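You operate a simulated robot arm through the tools that you are given. There is no shell and no other tool.

You are at the controls of a simulated robot arm. One attempt, no reset.

JOB
Clamp plate 62 in the scrub holder and brush its crust off.
Fine: free the clamp again; plate and brush go back. Set down upright: purple round brush. What is to be rubbed or washed off counts as gone when no trace of it is left.

Only the result counts: the job must be done as asked and must still hold three seconds after the hand-in. Knocking over, shifting, dropping, spilling or breaking anything else fails it.

ROBOT AND FRAMES
A 7-joint arm with a two-finger parallel gripper, fixed in place. Base frame: the origin is at the foot of the arm, x ahead of it, y to its left, z up; the work surface is at about z = 0.82. Lengths are in m, angles in degrees, forces in N, time in s.
With the tool pointing down near the work surface it reaches from about 0.3 to 0.72 m from the base axis. Its first joint turns from -166.0 to 166.0 degrees. Payload 3.43 kg.
Tool frame: the origin (TCP) lies between the finger pads and is the grasp point; the fingertips stand 0.034 m ahead of it; z points along the fingers, y is the line along which they close. The gripper opens to 0.128 m. The fingers are 0.024 m wide and 0.012 m thick; the gripper's body (0.048 by 0.13 m) begins 0.096 m behind the TCP.
Orientation is that of the tool frame in the base frame, as a unit quaternion [w, x, y, z]. With the fingers straight down and closing along the base's y, the tool's x points along the base's -x, its y along +y and its z along -z.

CONTROLS
- The arm moves only by the tool arm_command. Its arguments are lists of equal length, an entry for each row: "slide": the shift along the tool's x, y, z in units of 200 mm (1.0 is 200 mm), a list of three; "rot": the turn, a rotation vector about the tool's x, y, z in units of 60 degrees (1.0 is 60 degrees), a list of three; "fingers": the gripper command, from -1 (fully open) to 1 (shut), values between in proportion. In form: {"slide": [[dx, dy, dz], ...], "rot": [[wx, wy, wz], ...], "fingers": [fingers, ...]}. A call has 1 to 20 rows; each row is the pose to reach, as a shift and turn from the pose commanded when the call began, along the tool's axes at that moment. A call with a number of a shift or a turn outside -1 to 1 is refused whole. A row lasts 0.2 s, in which the tool goes at most 0.05 m and 8.6 degrees; a call with a longer step from one row to the next is refused whole, and so is a gripper value outside its range. Where a pose cannot be reached the arm comes as near as it can. A force on the tool above 40 N (or 10 N above the force at the start of the call, whichever is more), or a blocked arm, ends the call early, and 0.2 s more pass. Each finger travels about 0.108 m/s and halts on what it meets, pressing with about 21 N; the grip force reading is that of the motor and also rises with nothing between the fingers. The clock runs only during rows and for 0.2 s after the last one: add rows that repeat a pose to give the fingers time. The reply holds the time, the measured pose of the TCP, the force on the tool along the base axes, the opening and the grip force, in the units named above and with some noise, with the torque about the TCP (base axes, N m) and any sound that the robot's microphone picked up.
- Cameras (640 x 400 px; columns grow to the right, rows downward): "scene" is fixed at [0.4, -0.4981, 1.642]; the picture's right is [0.98, -0.19, 0.00], its down [-0.14, -0.71, -0.69] and it looks along [0.13, 0.68, -0.72] (base axes); focal length 366 px, centre (320, 200). "wrist" rides on the gripper at [0.076, -0.011, -0.16] in the tool frame; the picture's right is [0.15, 0.99, 0.00], its down [-0.88, 0.13, -0.46] and it looks along [-0.45, 0.07, 0.89] (tool axes); focal length 234 px, centre (320, 200). There is no depth. A picture from a camera that has moved, and an enlarged one, comes with that camera's place and axes in the base frame and with its lens.
- capture(camera): a new picture of that camera. No time passes.
- move_column(by): slides the trunk up (or, below 0, down) by that many m; the arm rides with it, the base frame stays. It gives what a move gives, with no picture.
- enlarge(camera, box): a new picture of the part [left, top, right, bottom] of that camera's present view, enlarged. No time passes.
- job_done(): hands the job in; it is judged then, once.

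Places have to be worked out from the pictures, the camera data and where the tool is seen. Open the gripper and draw the arm clear of the work before you hand the job in, unless the task says otherwise.

The tools are called after ">>>" as a command line: name --argument value ..., lists and objects as JSON in quotes. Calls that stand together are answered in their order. arm_command: Moves the arm, as the interface text tells. Its arguments: {"type":"object","properties":{"slide":{"type":"array"},"rot":{"type":"array"},"fingers":{"type":"array"}},"required":["slide","rot","fingers"]} The other tools are called the same way: move_column (by) slides the trunk up or down; capture (camera) takes a picture; enlarge (camera, box) takes an enlarged picture of a part of a camera's view; job_done () hands the job in.

At the start:

```text
time: 0.0
ee_pos: [0.3954, 0.1307, 1.1212]
orientation: [0.0, 0.0, 1.0, 0.001]
ft_force: [0.3, -0.2, 0.2]
torque: [-0.03, -0.03, -0.01]
finger_gap: 0.1279
grip_force: 0.0
trunk travel left (down, up): [-0.175, 0.149]
```

scene: 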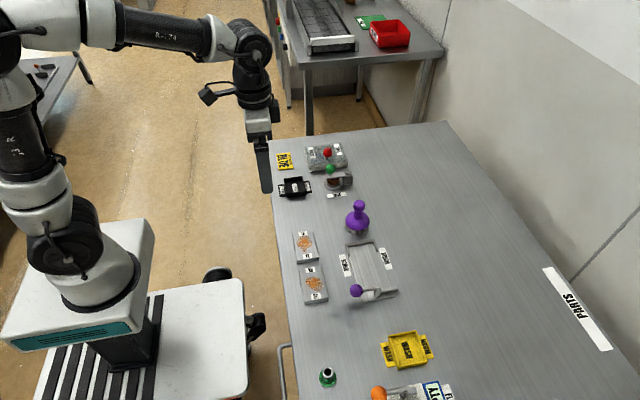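
wrist: 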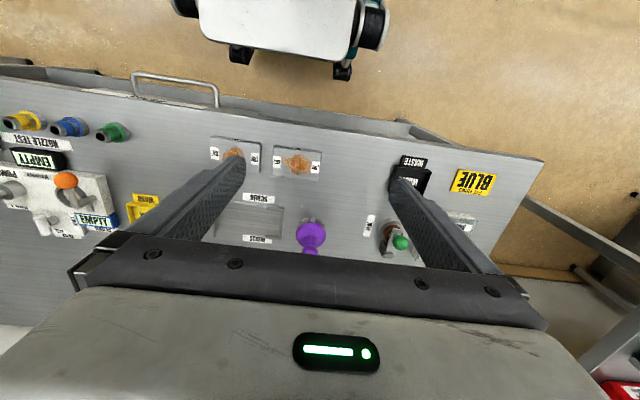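

I'll begin by looking closely at the plates, the holder and the brush in both cameras.

>>> enlarge --camera "scene" --box '[270, 180, 430, 310]'

>>> enlarge --camera "scene" --box '[260, 130, 380, 210]'

>>> enlarge --camera "scene" --box '[300, 310, 480, 400]'

>>> enlarge --camera "wrist" --box '[180, 110, 400, 260]'

```text
3.08 times, centred on (350, 245) of scene
camera zoom: at [0.4, -0.4981, 1.642], right [0.98, -0.19, 0.0], down [-0.14, -0.71, -0.69], along [0.13, 0.68, -0.72], focal length 1125 px, centre (228, 62)
```

zoom: 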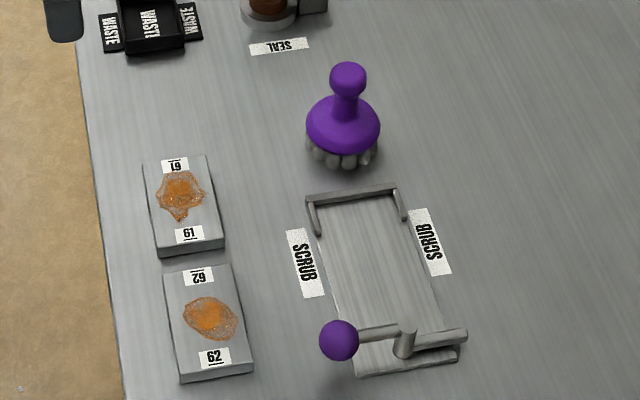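

```text
5.00 times, centred on (320, 170) of scene
camera zoom: at [0.4, -0.4981, 1.642], right [0.98, -0.19, 0.0], down [-0.14, -0.71, -0.69], along [0.13, 0.68, -0.72], focal length 1828 px, centre (320, 350)
```

zoom: 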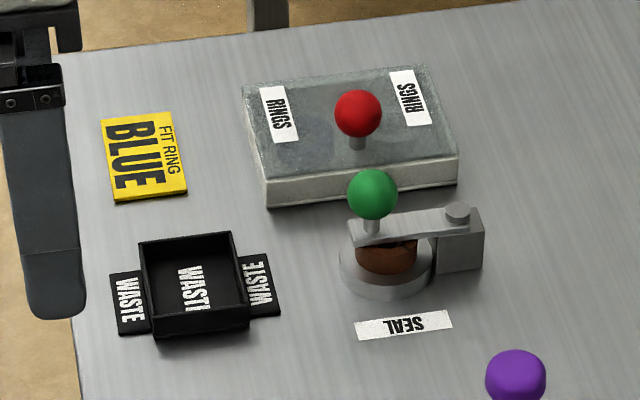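

```text
3.56 times, centred on (390, 355) of scene
camera zoom: at [0.4, -0.4981, 1.642], right [0.98, -0.19, 0.0], down [-0.14, -0.71, -0.69], along [0.13, 0.68, -0.72], focal length 1300 px, centre (71, -351)
```

zoom: 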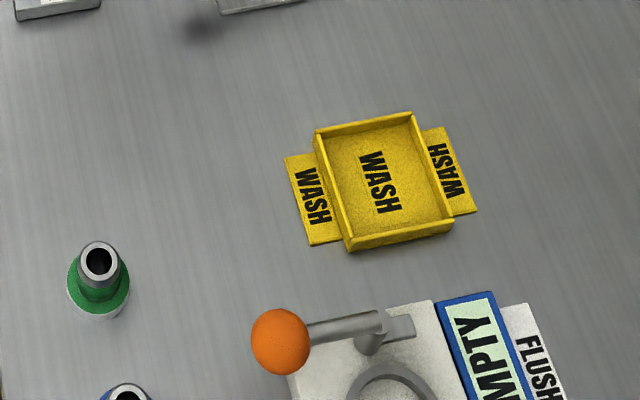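

```text
2.67 times, centred on (290, 185) of wrist
camera zoom: at [0.3217, 0.12, 1.2802], right [-0.15, 0.99, 0.0], down [0.88, 0.13, 0.46], along [0.45, 0.07, -0.89], focal length 624 px, centre (400, 240)
```

zoom: 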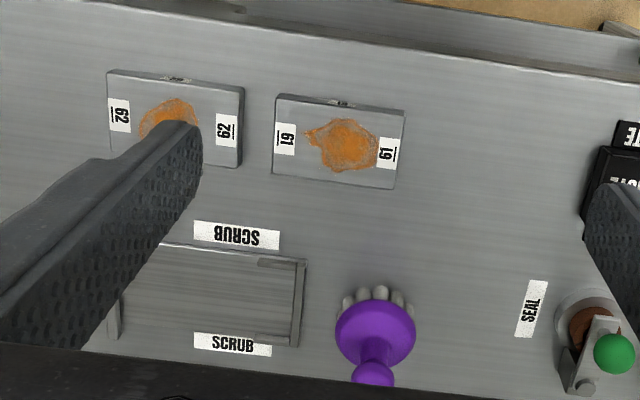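

Plate 62 is judged at about (0.475, -0.02), the holder at about (0.63, 0.0), and the brush at about (0.63, 0.138). I'll move the gripper above the holder area, well over everything, for a closer wrist view.

>>> arm_command --slide '[[-0.15, -0.12, 0.05], [-0.3, -0.25, 0.1], [-0.45, -0.37, 0.15], [-0.6, -0.5, 0.2], [-0.6, -0.5, 0.2]]' --rot '[[0, 0, 0], [0, 0, 0], [0, 0, 0], [0, 0, 0], [0, 0, 0]]' --fingers '[-1, -1, -1, -1, -1]'

>>> capture --camera "wrist"

>>> capture --camera "scene"

```text
time: 1.2
ee_pos: [0.5162, 0.0316, 1.0798]
orientation: [0.0, 0.001, 1.0, -0.001]
ft_force: [-0.5, 0.4, 0.1]
torque: [0.02, 0.03, 0.0]
finger_gap: 0.1282
grip_force: 0.1
trunk travel left (down, up): [-0.175, 0.149]
```

```text
taken
camera wrist: at [0.4417, 0.0203, 1.2386], right [-0.15, 0.99, 0.0], down [0.88, 0.13, 0.46], along [0.45, 0.07, -0.89], focal length 234 px, centre (320, 200)
```

wrist: 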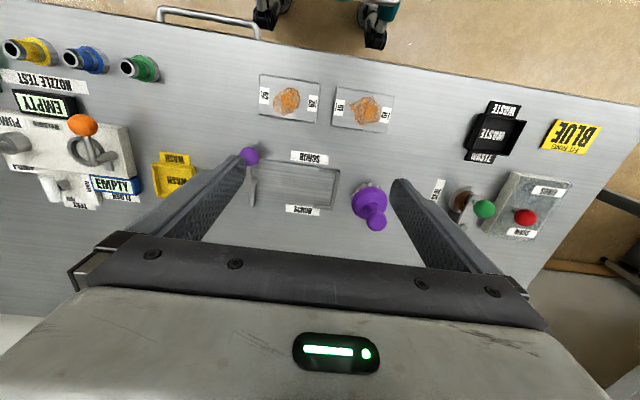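

```text
taken
```

scene: 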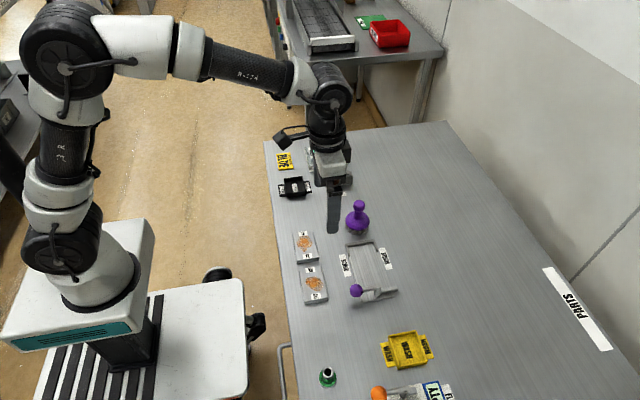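

The holder, clamp lever and brush now lie between the fingers. I enlarge that region to understand the clamp.

>>> enlarge --camera "wrist" --box '[230, 135, 400, 240]'

>>> enlarge --camera "wrist" --box '[245, 65, 405, 140]'

>>> enlarge --camera "scene" --box '[330, 235, 410, 310]'

```text
3.76 times, centred on (315, 188) of wrist
camera zoom: at [0.4417, 0.0203, 1.2386], right [-0.15, 0.99, 0.0], down [0.88, 0.13, 0.46], along [0.45, 0.07, -0.89], focal length 882 px, centre (339, 247)
```

zoom: 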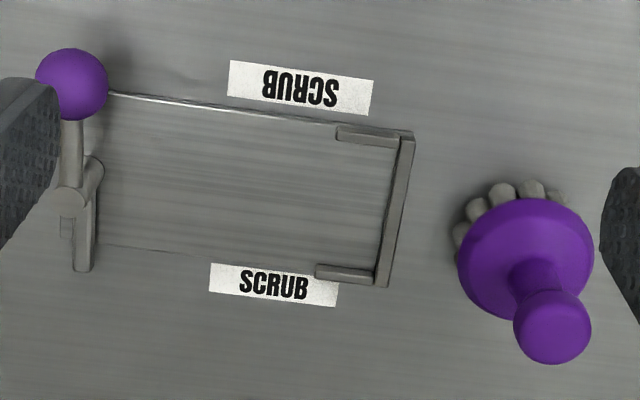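

```text
4.00 times, centred on (325, 102) of wrist
camera zoom: at [0.4417, 0.0203, 1.2386], right [-0.15, 0.99, 0.0], down [0.88, 0.13, 0.46], along [0.45, 0.07, -0.89], focal length 937 px, centre (300, 590)
```

zoom: 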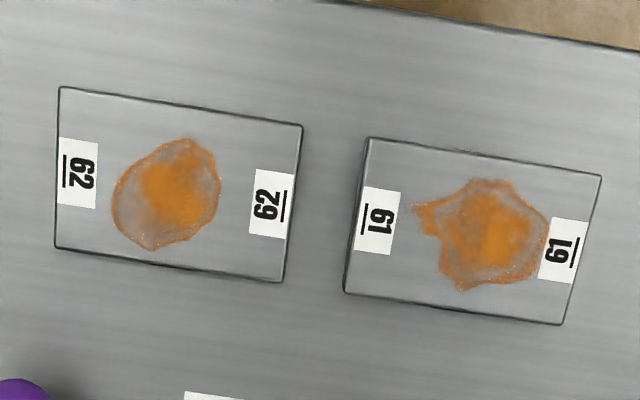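

```text
5.33 times, centred on (370, 272) of scene
camera zoom: at [0.4, -0.4981, 1.642], right [0.98, -0.19, 0.0], down [-0.14, -0.71, -0.69], along [0.13, 0.68, -0.72], focal length 1950 px, centre (53, -187)
```

zoom: 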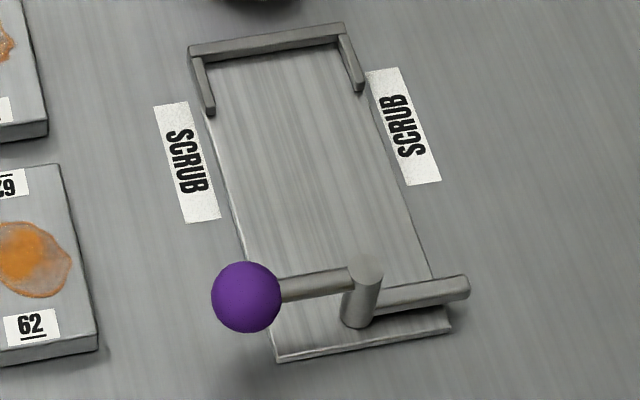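

The ball of the clamp lever is at about (0.57, -0.075, 0.866), and the post is near (0.627, -0.07). I move closer above the clamp to see how it works.

>>> arm_command --slide '[[-0.14, -0.12, 0.13], [-0.28, -0.24, 0.26], [-0.42, -0.36, 0.4], [-0.42, -0.36, 0.4]]' --rot '[[0, 0, 0], [0, 0, 0], [0, 0, 0], [0, 0, 0]]' --fingers '[-1, -1, -1, -1]'

>>> capture --camera "wrist"

>>> enlarge --camera "wrist" --box '[250, 100, 400, 240]'

```text
time: 2.2
ee_pos: [0.596, -0.0416, 0.9996]
orientation: [0.0, 0.0, 1.0, 0.0]
ft_force: [-0.4, 0.7, 0.4]
torque: [0.01, 0.01, 0.0]
finger_gap: 0.1281
grip_force: 0.0
trunk travel left (down, up): [-0.175, 0.149]
```

```text
taken
camera wrist: at [0.523, -0.0516, 1.1579], right [-0.15, 0.99, 0.0], down [0.88, 0.13, 0.46], along [0.45, 0.07, -0.89], focal length 234 px, centre (320, 200)
```

wrist: 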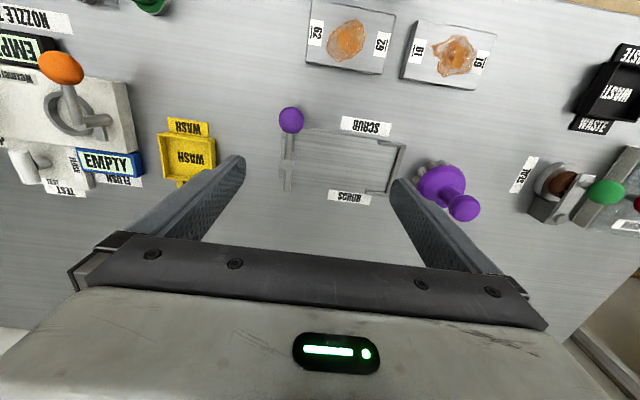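

```text
2.86 times, centred on (325, 170) of wrist
camera zoom: at [0.523, -0.0516, 1.1579], right [-0.15, 0.99, 0.0], down [0.88, 0.13, 0.46], along [0.45, 0.07, -0.89], focal length 669 px, centre (306, 286)
```

zoom: 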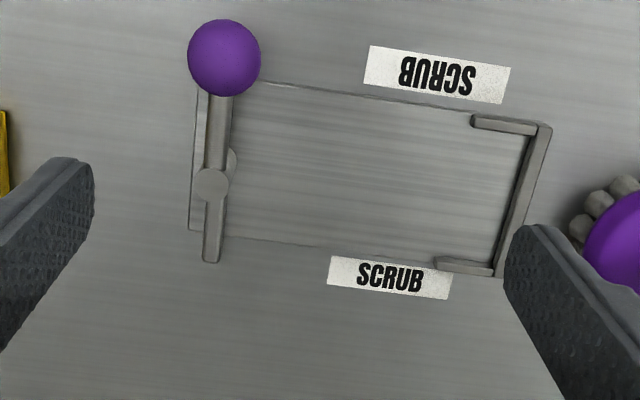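

>>> enlarge --camera "wrist" --box '[270, 100, 330, 200]'

>>> enlarge --camera "scene" --box '[345, 270, 405, 310]'

```text
4.00 times, centred on (300, 150) of wrist
camera zoom: at [0.523, -0.0516, 1.1579], right [-0.15, 0.99, 0.0], down [0.88, 0.13, 0.46], along [0.45, 0.07, -0.89], focal length 937 px, centre (400, 400)
```

zoom: 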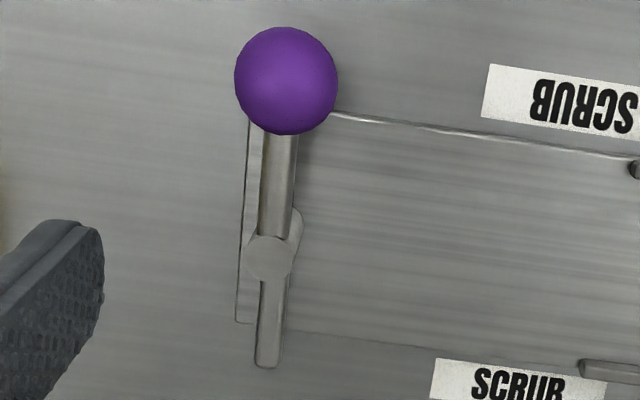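

```text
10.00 times, centred on (375, 290) of scene
camera zoom: at [0.4, -0.4981, 1.642], right [0.98, -0.19, 0.0], down [-0.14, -0.71, -0.69], along [0.13, 0.68, -0.72], focal length 3656 px, centre (-230, -700)
```

zoom: 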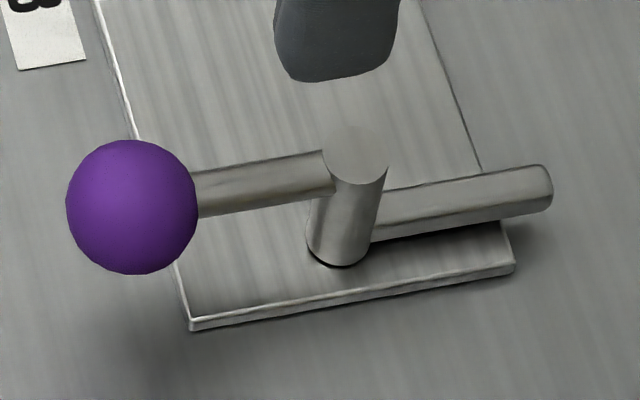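

The lever is one rigid piece: the ball arm points to -x and a low bar to +x, both on a vertical post at about (0.6225, -0.077). Next I measure the plate thickness and bar height with enlarged views.

>>> enlarge --camera "scene" --box '[285, 255, 345, 310]'

>>> enlarge --camera "scene" --box '[335, 195, 385, 250]'

>>> enlarge --camera "wrist" --box '[290, 0, 510, 100]'

```text
7.27 times, centred on (315, 282) of scene
camera zoom: at [0.4, -0.4981, 1.642], right [0.98, -0.19, 0.0], down [-0.14, -0.71, -0.69], along [0.13, 0.68, -0.72], focal length 2659 px, centre (356, -400)
```

zoom: 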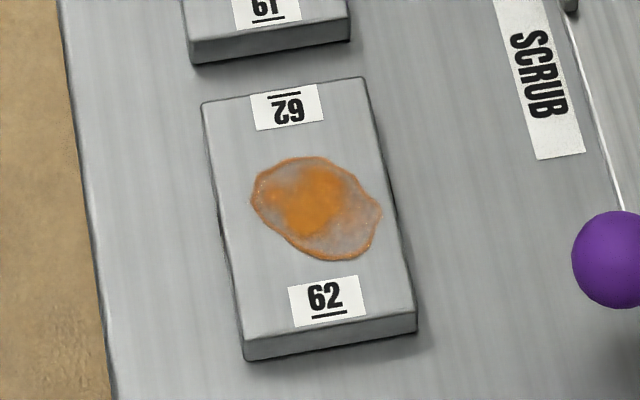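

```text
7.27 times, centred on (360, 222) of scene
camera zoom: at [0.4, -0.4981, 1.642], right [0.98, -0.19, 0.0], down [-0.14, -0.71, -0.69], along [0.13, 0.68, -0.72], focal length 2659 px, centre (29, 36)
```

zoom: 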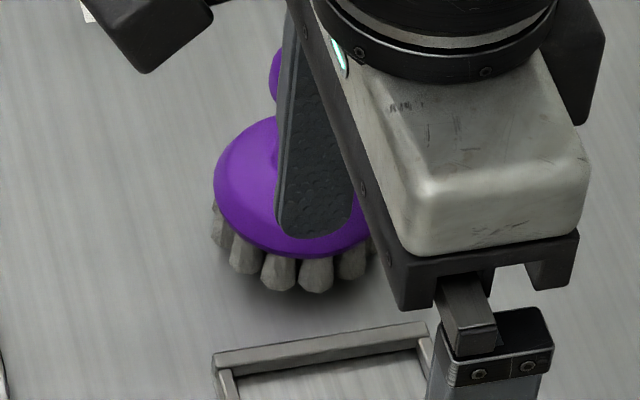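

```text
2.91 times, centred on (400, 50) of wrist
camera zoom: at [0.523, -0.0516, 1.1579], right [-0.15, 0.99, 0.0], down [0.88, 0.13, 0.46], along [0.45, 0.07, -0.89], focal length 681 px, centre (87, 636)
```

zoom: 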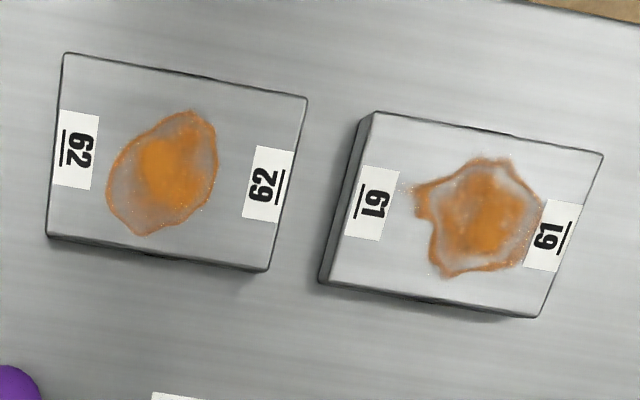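

My estimate of the bar height relative to the plate top is uncertain, so I tilt the gripper for a lower, flatter view from the base side. The fingers stay well above everything.

>>> arm_command --slide '[[0.1, 0.0, 0.03], [0.2, 0.0, 0.07], [0.3, 0.0, 0.1], [0.4, 0.0, 0.13], [0.5, 0.0, 0.17], [0.55, 0.0, 0.2], [0.55, 0.0, 0.2]]' --rot '[[0, -0.12, 0], [0, -0.24, 0], [0, -0.36, 0], [0, -0.48, 0], [0, -0.6, 0], [0, -0.7, 0], [0, -0.7, 0]]' --fingers '[-1, -1, -1, -1, -1, -1, -1]'

>>> capture --camera "wrist"

>>> enlarge --camera "wrist" --box '[240, 60, 420, 180]'

```text
time: 3.8
ee_pos: [0.4896, -0.0421, 0.9616]
orientation: [0.36, 0.0, 0.933, 0.0]
ft_force: [0.2, 0.4, 0.5]
torque: [0.01, 0.01, -0.01]
finger_gap: 0.1282
grip_force: 0.1
trunk travel left (down, up): [-0.175, 0.149]
```

```text
taken
camera wrist: at [0.3284, -0.0522, 1.0279], right [-0.11, 0.99, -0.1], down [0.35, 0.13, 0.93], along [0.93, 0.07, -0.36], focal length 234 px, centre (320, 200)
```

wrist: 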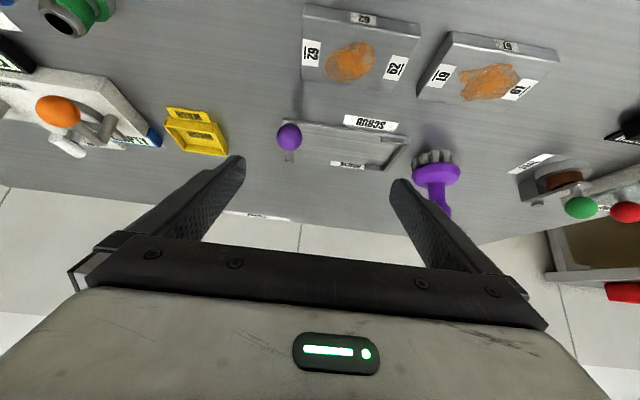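

```text
3.33 times, centred on (330, 120) of wrist
camera zoom: at [0.3284, -0.0522, 1.0279], right [-0.11, 0.99, -0.1], down [0.35, 0.13, 0.93], along [0.93, 0.07, -0.36], focal length 781 px, centre (287, 467)
```

zoom: 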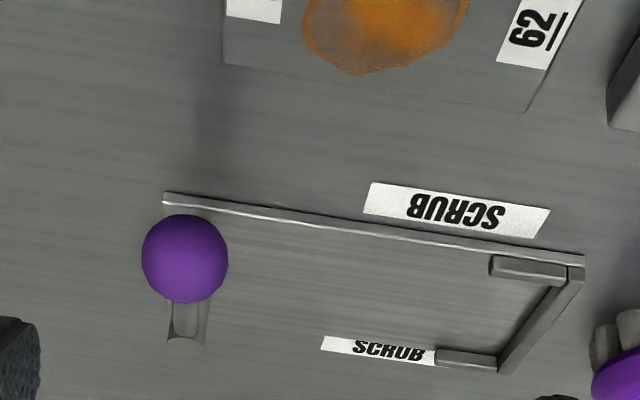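

The ball is at about (0.571, -0.080, 0.860) but it now hides the post. I swing the camera 45° around toward the -y side, staying high, to see the bar against the base.

>>> arm_command --slide '[[-0.019, -0.123, 0.041], [-0.038, -0.247, 0.083], [-0.056, -0.37, 0.124], [-0.075, -0.493, 0.165], [-0.094, -0.617, 0.207], [-0.113, -0.74, 0.248], [-0.113, -0.74, 0.248]]' --rot '[[-0.084, 0, -0.0927], [-0.168, 0, -0.1853], [-0.252, 0, -0.278], [-0.336, 0, -0.3707], [-0.42, 0, -0.4633], [-0.504, 0, -0.556], [-0.504, 0, -0.556]]' --fingers '[-1, -1, -1, -1, -1, -1, -1]'

>>> capture --camera "wrist"

>>> enlarge --camera "wrist" --box '[220, 60, 420, 200]'

>>> capture --camera "scene"

```text
time: 5.4
ee_pos: [0.5413, -0.1893, 0.9361]
orientation: [0.331, -0.358, 0.862, 0.14]
ft_force: [-0.3, 0.3, 0.0]
torque: [0.0, 0.01, 0.01]
finger_gap: 0.1277
grip_force: 0.0
trunk travel left (down, up): [-0.175, 0.149]
```

```text
taken
camera wrist: at [0.4363, -0.3123, 1.0034], right [-0.78, 0.62, -0.1], down [0.15, 0.34, 0.93], along [0.61, 0.71, -0.36], focal length 234 px, centre (320, 200)
```

wrist: 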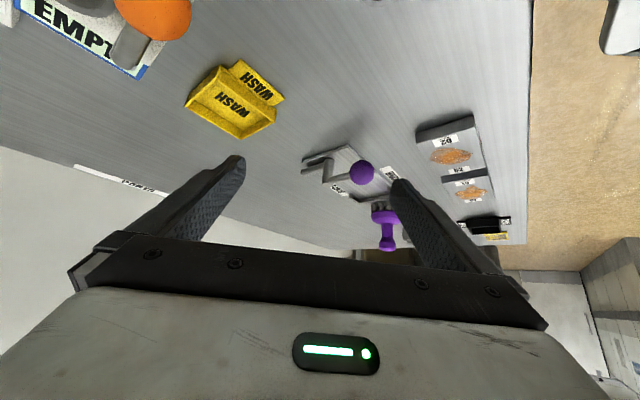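

```text
2.86 times, centred on (320, 130) of wrist
camera zoom: at [0.4363, -0.3123, 1.0034], right [-0.78, 0.62, -0.1], down [0.15, 0.34, 0.93], along [0.61, 0.71, -0.36], focal length 669 px, centre (320, 400)
```

zoom: 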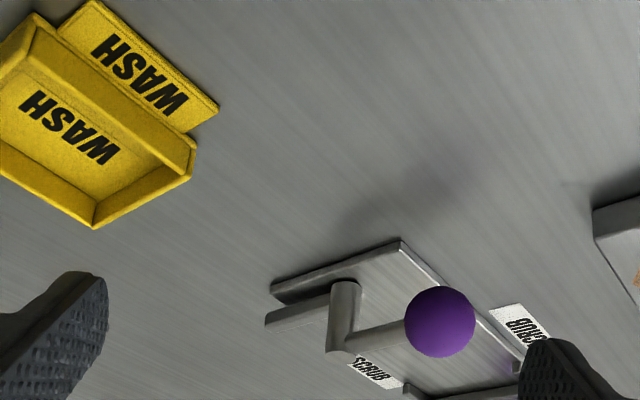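

```text
taken
```

scene: 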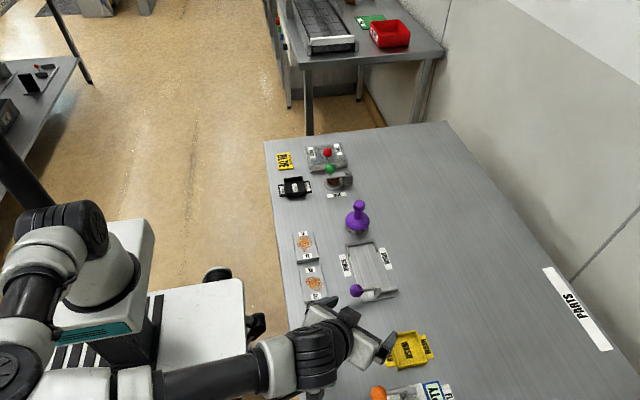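

>>> enlarge --camera "wrist" --box '[290, 130, 400, 210]'

>>> enlarge --camera "scene" --box '[335, 190, 405, 310]'

```text
5.00 times, centred on (345, 170) of wrist
camera zoom: at [0.4363, -0.3123, 1.0034], right [-0.78, 0.62, -0.1], down [0.15, 0.34, 0.93], along [0.61, 0.71, -0.36], focal length 1171 px, centre (195, 350)
```

zoom: 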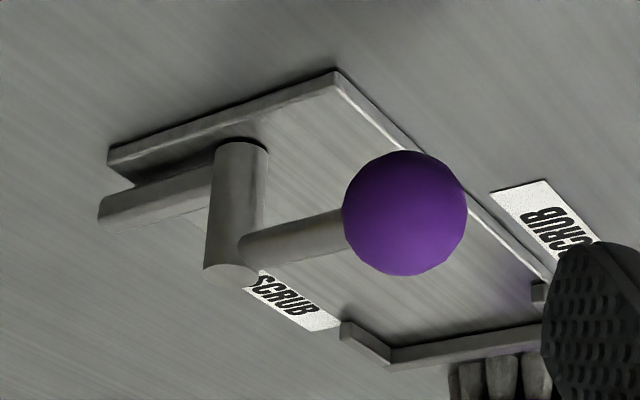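

```text
3.33 times, centred on (370, 250) of scene
camera zoom: at [0.4, -0.4981, 1.642], right [0.98, -0.19, 0.0], down [-0.14, -0.71, -0.69], along [0.13, 0.68, -0.72], focal length 1219 px, centre (153, 33)
```

zoom: 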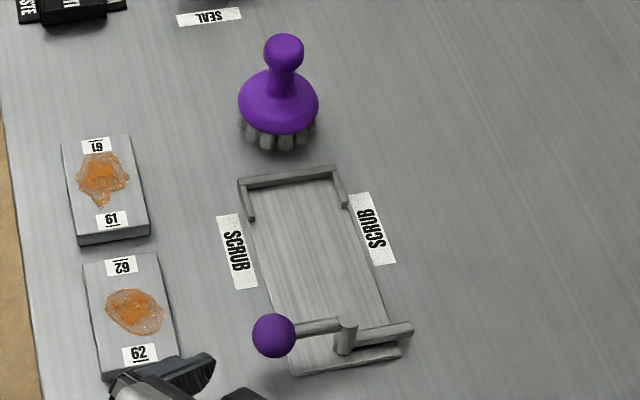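

The bar sits only about 5 mm above the base and reaches to roughly plate-top height. It therefore swings into the plate's end face and pushes the plate against the stop. I return to a vertical tool above the holder for accurate lengths.

>>> arm_command --slide '[[-0.087, 0.118, 0.007], [-0.175, 0.236, 0.014], [-0.262, 0.354, 0.021], [-0.349, 0.471, 0.029], [-0.437, 0.589, 0.036], [-0.524, 0.707, 0.043], [-0.524, 0.707, 0.043]]' --rot '[[0.084, 0, 0.0927], [0.168, 0, 0.1853], [0.252, 0, 0.278], [0.336, 0, 0.3707], [0.42, 0, 0.4633], [0.504, 0, 0.556], [0.504, 0, 0.556]]' --fingers '[-1, -1, -1, -1, -1, -1, -1]'

>>> arm_command --slide '[[-0.034, 0.016, 0.087], [-0.068, 0.033, 0.174], [-0.101, 0.05, 0.26], [-0.135, 0.067, 0.347], [-0.169, 0.083, 0.434], [-0.2025, 0.1, 0.52], [-0.2025, 0.1, 0.52]]' --rot '[[0, 0.12, 0], [0, 0.24, 0], [0, 0.36, 0], [0, 0.48, 0], [0, 0.6, 0], [0, 0.7, 0], [0, 0.7, 0]]' --fingers '[-1, -1, -1, -1, -1, -1, -1]'

>>> capture --camera "wrist"

>>> enlarge --camera "wrist" --box '[240, 80, 420, 200]'

```text
time: 7.0
ee_pos: [0.5018, -0.0309, 1.0028]
orientation: [0.359, 0.002, 0.933, -0.001]
ft_force: [0.6, 1.0, 0.1]
torque: [-0.05, -0.03, -0.04]
finger_gap: 0.1282
grip_force: 0.0
trunk travel left (down, up): [-0.175, 0.149]
```

```text
time: 8.6
ee_pos: [0.5992, -0.0104, 0.9522]
orientation: [-0.001, 0.001, 1.0, 0.0]
ft_force: [-0.2, 0.1, 0.4]
torque: [0.01, -0.01, 0.02]
finger_gap: 0.1281
grip_force: 0.1
trunk travel left (down, up): [-0.175, 0.149]
```

```text
taken
camera wrist: at [0.5252, -0.0218, 1.1112], right [-0.15, 0.99, 0.0], down [0.88, 0.13, 0.45], along [0.45, 0.07, -0.89], focal length 234 px, centre (320, 200)
```

wrist: 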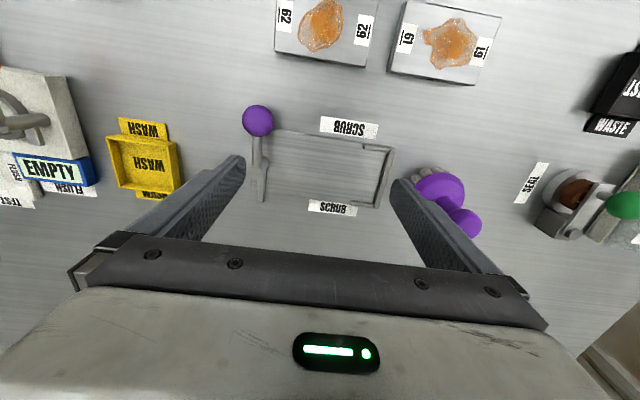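

```text
3.33 times, centred on (330, 140) of wrist
camera zoom: at [0.5252, -0.0218, 1.1112], right [-0.15, 0.99, 0.0], down [0.88, 0.13, 0.45], along [0.45, 0.07, -0.89], focal length 781 px, centre (287, 400)
```

zoom: 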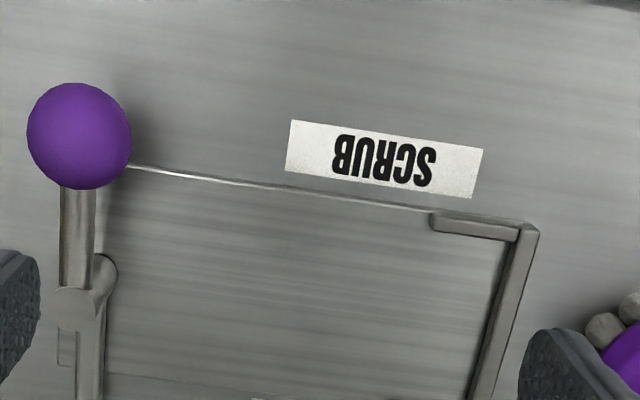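

>>> enlarge --camera "wrist" --box '[235, 140, 295, 215]'

>>> enlarge --camera "wrist" --box '[335, 130, 405, 220]'

>>> enlarge --camera "wrist" --box '[260, 0, 400, 90]'

>>> enlarge --camera "wrist" --box '[395, 150, 495, 250]'

```text
5.33 times, centred on (265, 178) of wrist
camera zoom: at [0.5252, -0.0218, 1.1112], right [-0.15, 0.99, 0.0], down [0.88, 0.13, 0.45], along [0.45, 0.07, -0.89], focal length 1249 px, centre (613, 320)
```

zoom: 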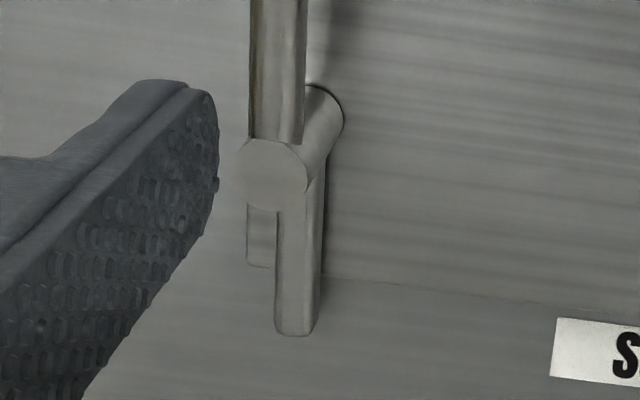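

```text
4.44 times, centred on (370, 175) of wrist
camera zoom: at [0.5252, -0.0218, 1.1112], right [-0.15, 0.99, 0.0], down [0.88, 0.13, 0.45], along [0.45, 0.07, -0.89], focal length 1041 px, centre (98, 311)
```

zoom: 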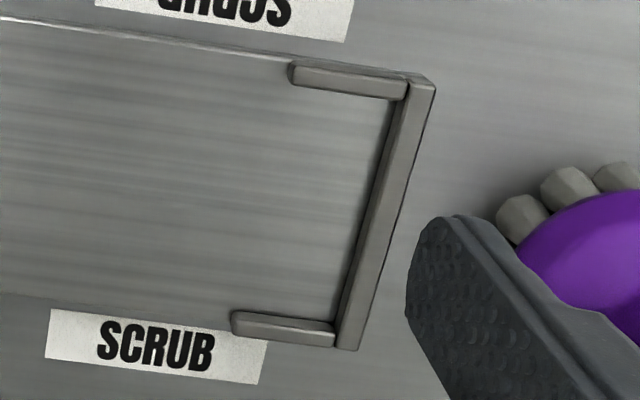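

```text
4.44 times, centred on (330, 45) of wrist
camera zoom: at [0.5252, -0.0218, 1.1112], right [-0.15, 0.99, 0.0], down [0.88, 0.13, 0.45], along [0.45, 0.07, -0.89], focal length 1041 px, centre (276, 889)
```

zoom: 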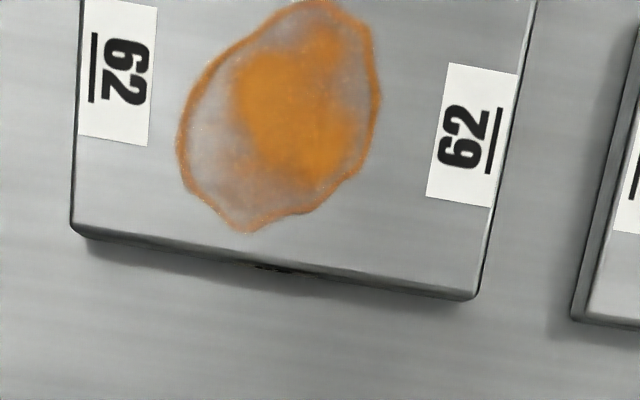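

```text
4.00 times, centred on (445, 200) of wrist
camera zoom: at [0.5252, -0.0218, 1.1112], right [-0.15, 0.99, 0.0], down [0.88, 0.13, 0.45], along [0.45, 0.07, -0.89], focal length 937 px, centre (-180, 200)
```

zoom: 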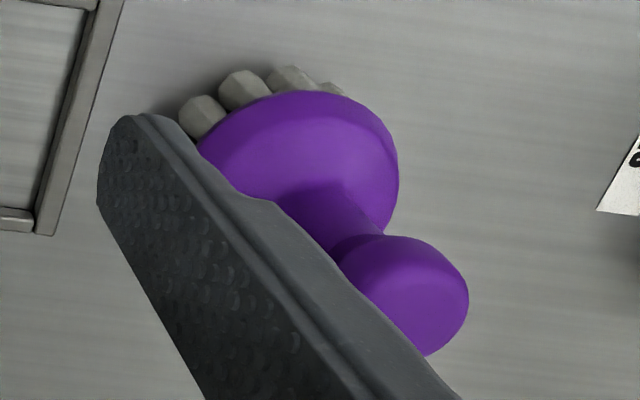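

Measured: post axis (0.627, -0.0787), nose radius about 0.053, stop inner face y ≈ 0.0717, and pocket x from 0.5905 to 0.662. Plate 62 is 0.0926 × 0.058 × ~0.0155, centred at (0.4775, -0.025), so the seat centre is about (0.6265, 0.0235). Now I yaw the gripper by -90° (closing along x) on the way to above plate 62.

>>> arm_command --slide '[[0.067, -0.008, -0.06], [0.133, -0.017, -0.12], [0.2, -0.025, -0.18], [0.267, -0.033, -0.25], [0.333, -0.042, -0.25], [0.4, -0.05, -0.25], [0.4, -0.05, -0.25]]' --rot '[[0, 0, 0.125], [0, 0, 0.25], [0, 0, 0.375], [0, 0, 0.5], [0, 0, 0.625], [0, 0, 0.75], [0, 0, 0.75]]' --fingers '[-1, -1, -1, -1, -1, -1, -1]'

>>> arm_command --slide '[[0.016, -0.035, 0], [0.032, -0.07, 0], [0.048, -0.105, 0], [0.065, -0.14, 0], [0.081, -0.175, 0], [0.097, -0.21, 0], [0.097, -0.21, 0]]' --rot '[[0, 0, 0.125], [0, 0, 0.25], [0, 0, 0.375], [0, 0, 0.5], [0, 0, 0.625], [0, 0, 0.75], [0, 0, 0.75]]' --fingers '[-1, -1, -1, -1, -1, -1, -1]'

>>> capture --camera "wrist"

>>> capture --camera "scene"

```text
time: 10.2
ee_pos: [0.5185, -0.0205, 1.005]
orientation: [-0.001, 0.384, 0.923, 0.0]
ft_force: [0.6, 0.4, 0.4]
torque: [0.01, -0.03, -0.01]
finger_gap: 0.1281
grip_force: 0.0
trunk travel left (down, up): [-0.175, 0.149]
```

```text
time: 11.8
ee_pos: [0.474, -0.0352, 1.0053]
orientation: [0.0, 0.708, 0.706, 0.0]
ft_force: [0.2, 0.5, -0.5]
torque: [-0.01, -0.06, 0.02]
finger_gap: 0.128
grip_force: 0.0
trunk travel left (down, up): [-0.175, 0.149]
```

```text
taken
camera wrist: at [0.4649, 0.0403, 1.1637], right [0.99, 0.14, 0.0], down [0.13, -0.88, 0.46], along [0.07, -0.45, -0.89], focal length 234 px, centre (320, 200)
```

wrist: 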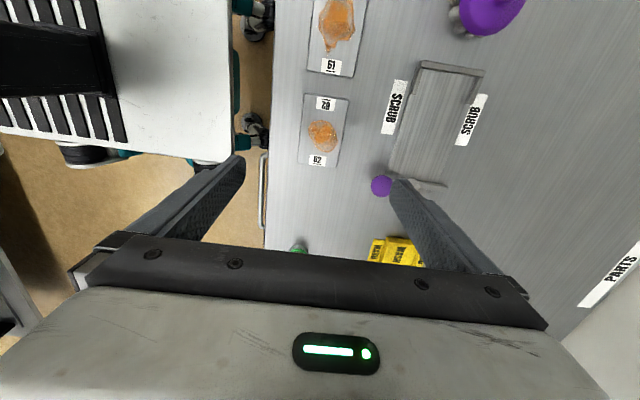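

```text
taken
```

scene: 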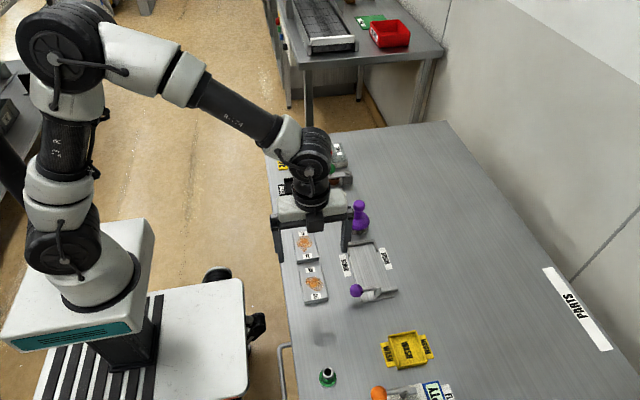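

The yaw worked; the camera now sees the +y side. I enlarge the plate to align the grasp.

>>> enlarge --camera "wrist" --box '[285, 60, 385, 180]'

>>> enlarge --camera "wrist" --box '[370, 40, 500, 200]'

```text
3.33 times, centred on (335, 120) of wrist
camera zoom: at [0.4649, 0.0403, 1.1637], right [0.99, 0.14, 0.0], down [0.13, -0.88, 0.46], along [0.07, -0.45, -0.89], focal length 781 px, centre (270, 467)
```

zoom: 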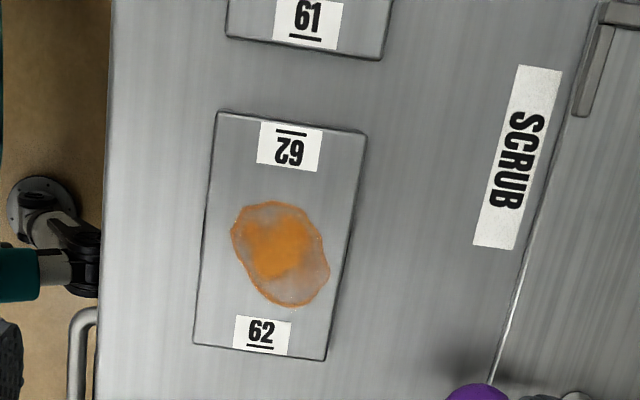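

```text
2.50 times, centred on (435, 120) of wrist
camera zoom: at [0.4649, 0.0403, 1.1637], right [0.99, 0.14, 0.0], down [0.13, -0.88, 0.46], along [0.07, -0.45, -0.89], focal length 585 px, centre (32, 400)
```

zoom: 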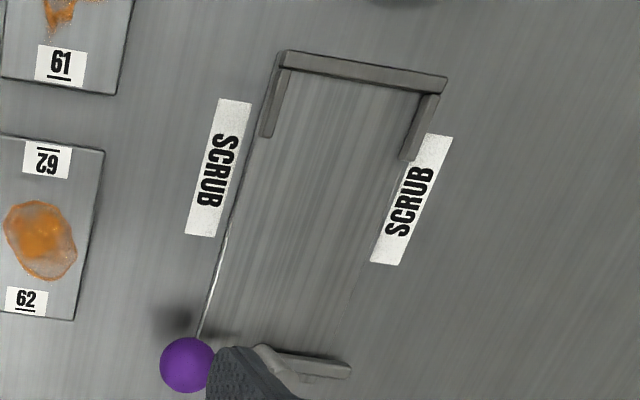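

Plate 62 is centred at (0.4767, -0.0239) and square to the axes, so the gripper is already above the grasp point, about 1.2 cm toward -y of the centre. I narrow the opening to about 0.1 m and descend around the plate.

>>> arm_command --slide '[[0, 0, 0.15], [0, 0, 0.35], [0, 0, 0.55], [0, 0, 0.66], [0, 0, 0.71], [0, 0, 0.73], [0, 0, 0.73]]' --rot '[[0, 0, 0], [0, 0, 0], [0, 0, 0], [0, 0, 0], [0, 0, 0], [0, 0, 0], [0, 0, 0]]' --fingers '[-0.56, -0.56, -0.56, -0.56, -0.56, -0.56, -0.56]'

>>> capture --camera "wrist"

>>> enlarge --camera "scene" --box '[260, 200, 420, 320]'

```text
time: 13.4
ee_pos: [0.4756, -0.0356, 0.8576]
orientation: [-0.001, 0.707, 0.707, -0.001]
ft_force: [-0.2, 0.2, -0.1]
torque: [0.03, 0.0, 0.01]
finger_gap: 0.0994
grip_force: 0.0
trunk travel left (down, up): [-0.175, 0.149]
```

```text
taken
camera wrist: at [0.4658, 0.0405, 1.0159], right [0.99, 0.15, 0.0], down [0.13, -0.88, 0.46], along [0.07, -0.45, -0.89], focal length 234 px, centre (320, 200)
```

wrist: 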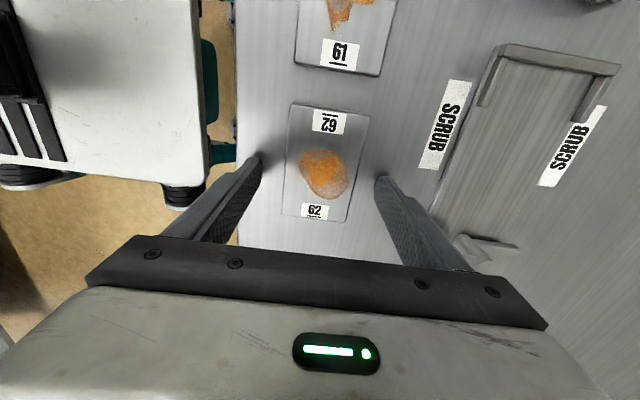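

```text
3.33 times, centred on (340, 260) of scene
camera zoom: at [0.4, -0.4981, 1.642], right [0.98, -0.19, 0.0], down [-0.14, -0.71, -0.69], along [0.13, 0.68, -0.72], focal length 1219 px, centre (253, 0)
```

zoom: 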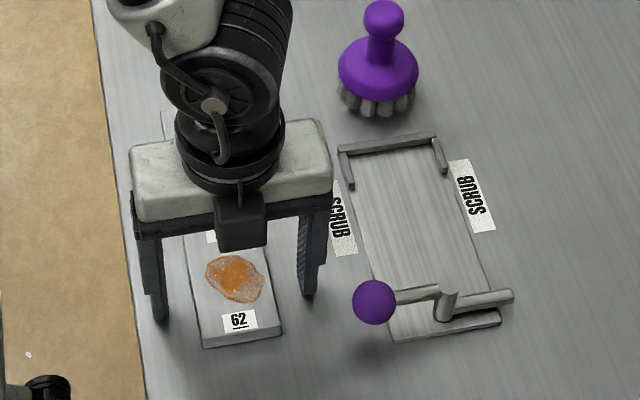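

The fingers straddle the plate just above the table with no contact force. I close them on the plate's sides.

>>> arm_command --slide '[[0, 0, 0], [0, 0, 0], [0, 0, 0], [0, 0, 0], [0, 0, 0]]' --rot '[[0, 0, 0], [0, 0, 0], [0, 0, 0], [0, 0, 0], [0, 0, 0]]' --fingers '[-0.2, 0.1, 1, 1, 1]'

>>> capture --camera "wrist"

```text
time: 14.6
ee_pos: [0.476, -0.0354, 0.8574]
orientation: [0.0, 0.707, 0.707, 0.001]
ft_force: [-0.7, -1.6, 0.5]
torque: [0.02, 0.08, 0.02]
finger_gap: 0.0596
grip_force: 20.9
trunk travel left (down, up): [-0.175, 0.149]
```

```text
taken
camera wrist: at [0.4657, 0.0405, 1.016], right [0.99, 0.15, 0.0], down [0.13, -0.88, 0.46], along [0.07, -0.45, -0.89], focal length 234 px, centre (320, 200)
```

wrist: 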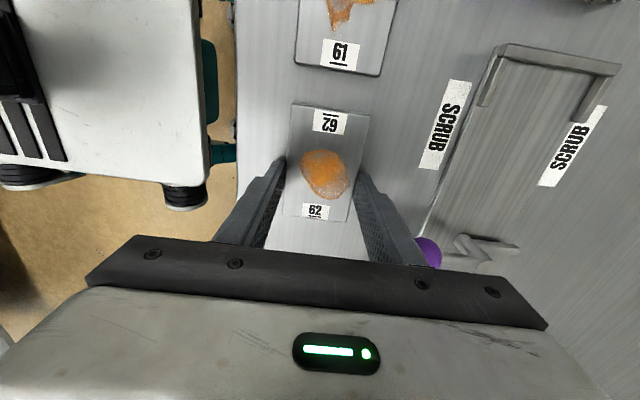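

The grip holds at 0.0596 m and 21 N. I lift the plate 9 cm and carry it toward the point above the holder seat.

>>> arm_command --slide '[[0, 0, -0.1], [0, 0, -0.25], [0, 0, -0.45], [0, 0, -0.45], [0.06, 0.187, -0.45], [0.12, 0.374, -0.45], [0.18, 0.561, -0.45], [0.237, 0.749, -0.45], [0.237, 0.749, -0.45], [0.237, 0.749, -0.45]]' --rot '[[0, 0, 0], [0, 0, 0], [0, 0, 0], [0, 0, 0], [0, 0, 0], [0, 0, 0], [0, 0, 0], [0, 0, 0], [0, 0, 0], [0, 0, 0]]' --fingers '[1, 1, 1, 1, 1, 1, 1, 1, 1, 1]'

>>> capture --camera "wrist"

>>> capture --camera "scene"

```text
time: 16.8
ee_pos: [0.6228, 0.0111, 0.9465]
orientation: [0.0, 0.707, 0.707, 0.0]
ft_force: [-0.6, -0.2, 0.3]
torque: [-0.02, -0.02, 0.03]
finger_gap: 0.0
grip_force: 21.3
trunk travel left (down, up): [-0.175, 0.149]
```

```text
taken
camera wrist: at [0.613, 0.0884, 1.1046], right [0.99, 0.15, 0.0], down [0.13, -0.88, 0.46], along [0.07, -0.45, -0.89], focal length 234 px, centre (320, 200)
```

wrist: 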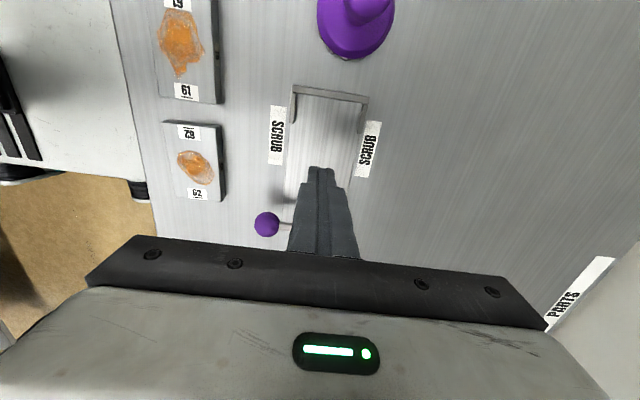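

```text
taken
```

scene: 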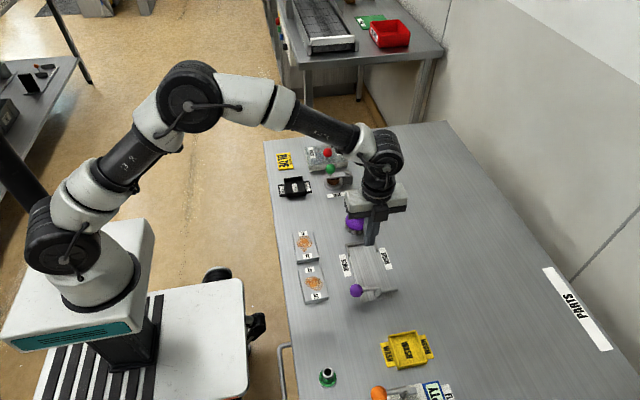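

The gripper is fully closed and plate 62 stayed on the table, so it slipped out. I check whether it moved and what its side faces look like.

>>> enlarge --camera "wrist" --box '[140, 90, 260, 220]'

>>> enlarge --camera "scene" --box '[280, 220, 340, 310]'

>>> enlarge --camera "wrist" --box '[270, 70, 390, 210]'

```text
3.08 times, centred on (200, 155) of wrist
camera zoom: at [0.613, 0.0884, 1.1046], right [0.99, 0.15, 0.0], down [0.13, -0.88, 0.46], along [0.07, -0.45, -0.89], focal length 720 px, centre (689, 338)
```

zoom: 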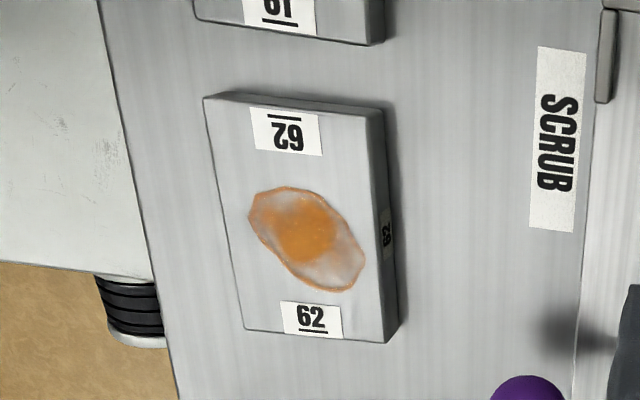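

```text
4.44 times, centred on (310, 265) of scene
camera zoom: at [0.4, -0.4981, 1.642], right [0.98, -0.19, 0.0], down [-0.14, -0.71, -0.69], along [0.13, 0.68, -0.72], focal length 1625 px, centre (364, -89)
```

zoom: 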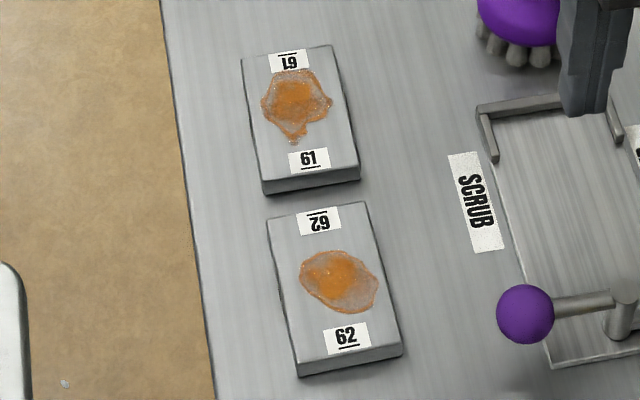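

```text
2.86 times, centred on (330, 140) of wrist
camera zoom: at [0.613, 0.0884, 1.1046], right [0.99, 0.15, 0.0], down [0.13, -0.88, 0.46], along [0.07, -0.45, -0.89], focal length 669 px, centre (291, 371)
```

zoom: 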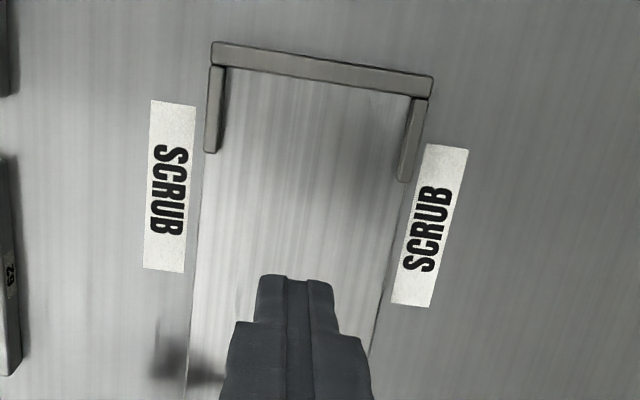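

The plate is essentially where it was (about 1 mm shift), so the fingers simply slid off. I go back, this time over the plate's centre, and descend a little deeper.

>>> arm_command --slide '[[-0.045, -0.187, 0], [-0.09, -0.374, 0], [-0.135, -0.561, 0], [-0.179, -0.749, 0], [-0.179, -0.749, 0], [-0.179, -0.749, 0.1], [-0.179, -0.749, 0.25], [-0.179, -0.749, 0.38], [-0.179, -0.749, 0.43], [-0.179, -0.749, 0.455], [-0.179, -0.749, 0.455]]' --rot '[[0, 0, 0], [0, 0, 0], [0, 0, 0], [0, 0, 0], [0, 0, 0], [0, 0, 0], [0, 0, 0], [0, 0, 0], [0, 0, 0], [0, 0, 0], [0, 0, 0]]' --fingers '[-0.56, -0.56, -0.56, -0.56, -0.56, -0.56, -0.56, -0.56, -0.56, -0.56, -0.56]'

>>> capture --camera "wrist"

>>> enlarge --camera "scene" --box '[280, 230, 350, 310]'

```text
time: 19.2
ee_pos: [0.4742, -0.0251, 0.8557]
orientation: [0.0, 0.707, 0.708, 0.0]
ft_force: [-0.2, 0.1, -0.1]
torque: [-0.02, 0.01, 0.04]
finger_gap: 0.0997
grip_force: 0.1
trunk travel left (down, up): [-0.175, 0.149]
```

```text
taken
camera wrist: at [0.4648, 0.051, 1.0144], right [0.99, 0.15, 0.0], down [0.13, -0.88, 0.46], along [0.07, -0.45, -0.89], focal length 234 px, centre (320, 200)
```

wrist: 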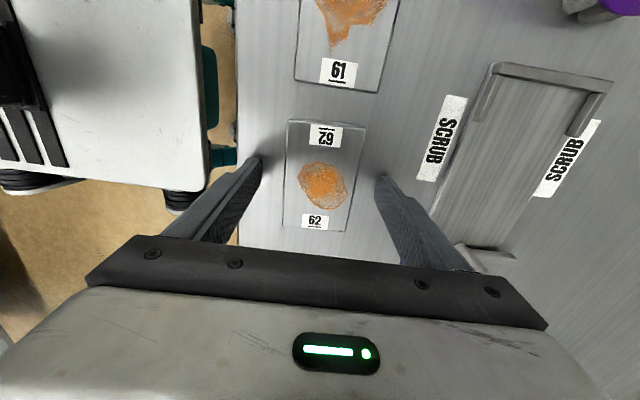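

```text
5.00 times, centred on (315, 270) of scene
camera zoom: at [0.4, -0.4981, 1.642], right [0.98, -0.19, 0.0], down [-0.14, -0.71, -0.69], along [0.13, 0.68, -0.72], focal length 1828 px, centre (345, -150)
```

zoom: 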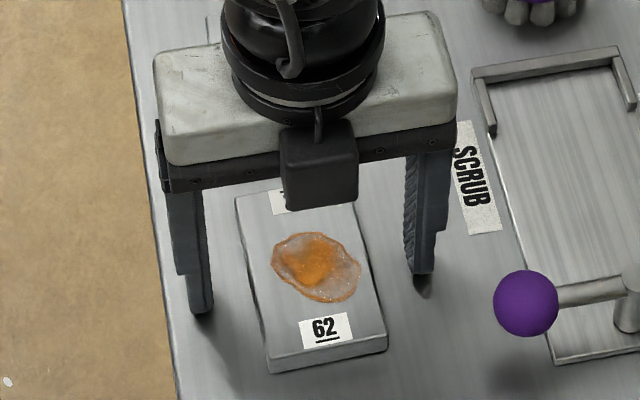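

The tips are about at table level without contact. I close, hold longer, then lift only about 8 mm slowly and check.

>>> arm_command --slide '[[0, 0, 0], [0, 0, 0], [0, 0, 0], [0, 0, 0], [0, 0, 0], [0, 0, 0]]' --rot '[[0, 0, 0], [0, 0, 0], [0, 0, 0], [0, 0, 0], [0, 0, 0], [0, 0, 0]]' --fingers '[-0.2, 0.05, 0.3, 1, 1, 1]'

>>> arm_command --slide '[[0, 0, -0.005], [0, 0, -0.01], [0, 0, -0.015], [0, 0, -0.02], [0, 0, -0.03], [0, 0, -0.04], [0, 0, -0.04]]' --rot '[[0, 0, 0], [0, 0, 0], [0, 0, 0], [0, 0, 0], [0, 0, 0], [0, 0, 0], [0, 0, 0]]' --fingers '[1, 1, 1, 1, 1, 1, 1]'

>>> enlarge --camera "scene" --box '[280, 230, 350, 310]'

>>> capture --camera "wrist"

```text
time: 20.6
ee_pos: [0.4734, -0.0249, 0.8557]
orientation: [0.001, 0.707, 0.707, 0.0]
ft_force: [0.2, 0.5, -0.6]
torque: [-0.01, 0.01, 0.05]
finger_gap: 0.06
grip_force: 20.7
trunk travel left (down, up): [-0.175, 0.149]
```

```text
time: 22.2
ee_pos: [0.4746, -0.0243, 0.8643]
orientation: [0.0, 0.707, 0.707, 0.0]
ft_force: [1.0, -0.1, -2.6]
torque: [-0.01, -0.03, -0.01]
finger_gap: 0.0598
grip_force: 21.3
trunk travel left (down, up): [-0.175, 0.149]
```

```text
5.00 times, centred on (315, 270) of scene
camera zoom: at [0.4, -0.4981, 1.642], right [0.98, -0.19, 0.0], down [-0.14, -0.71, -0.69], along [0.13, 0.68, -0.72], focal length 1828 px, centre (345, -150)
```

zoom: 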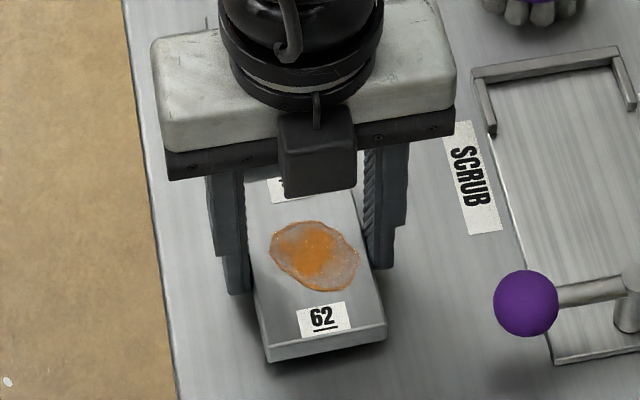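

```text
taken
camera wrist: at [0.4644, 0.0525, 1.0227], right [0.99, 0.15, 0.0], down [0.13, -0.88, 0.46], along [0.07, -0.45, -0.89], focal length 234 px, centre (320, 200)
```

wrist: 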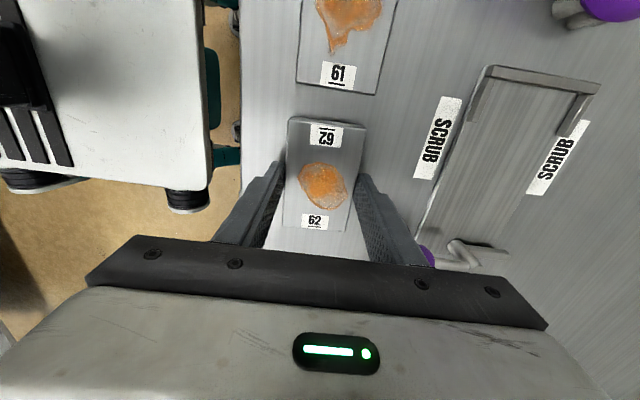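

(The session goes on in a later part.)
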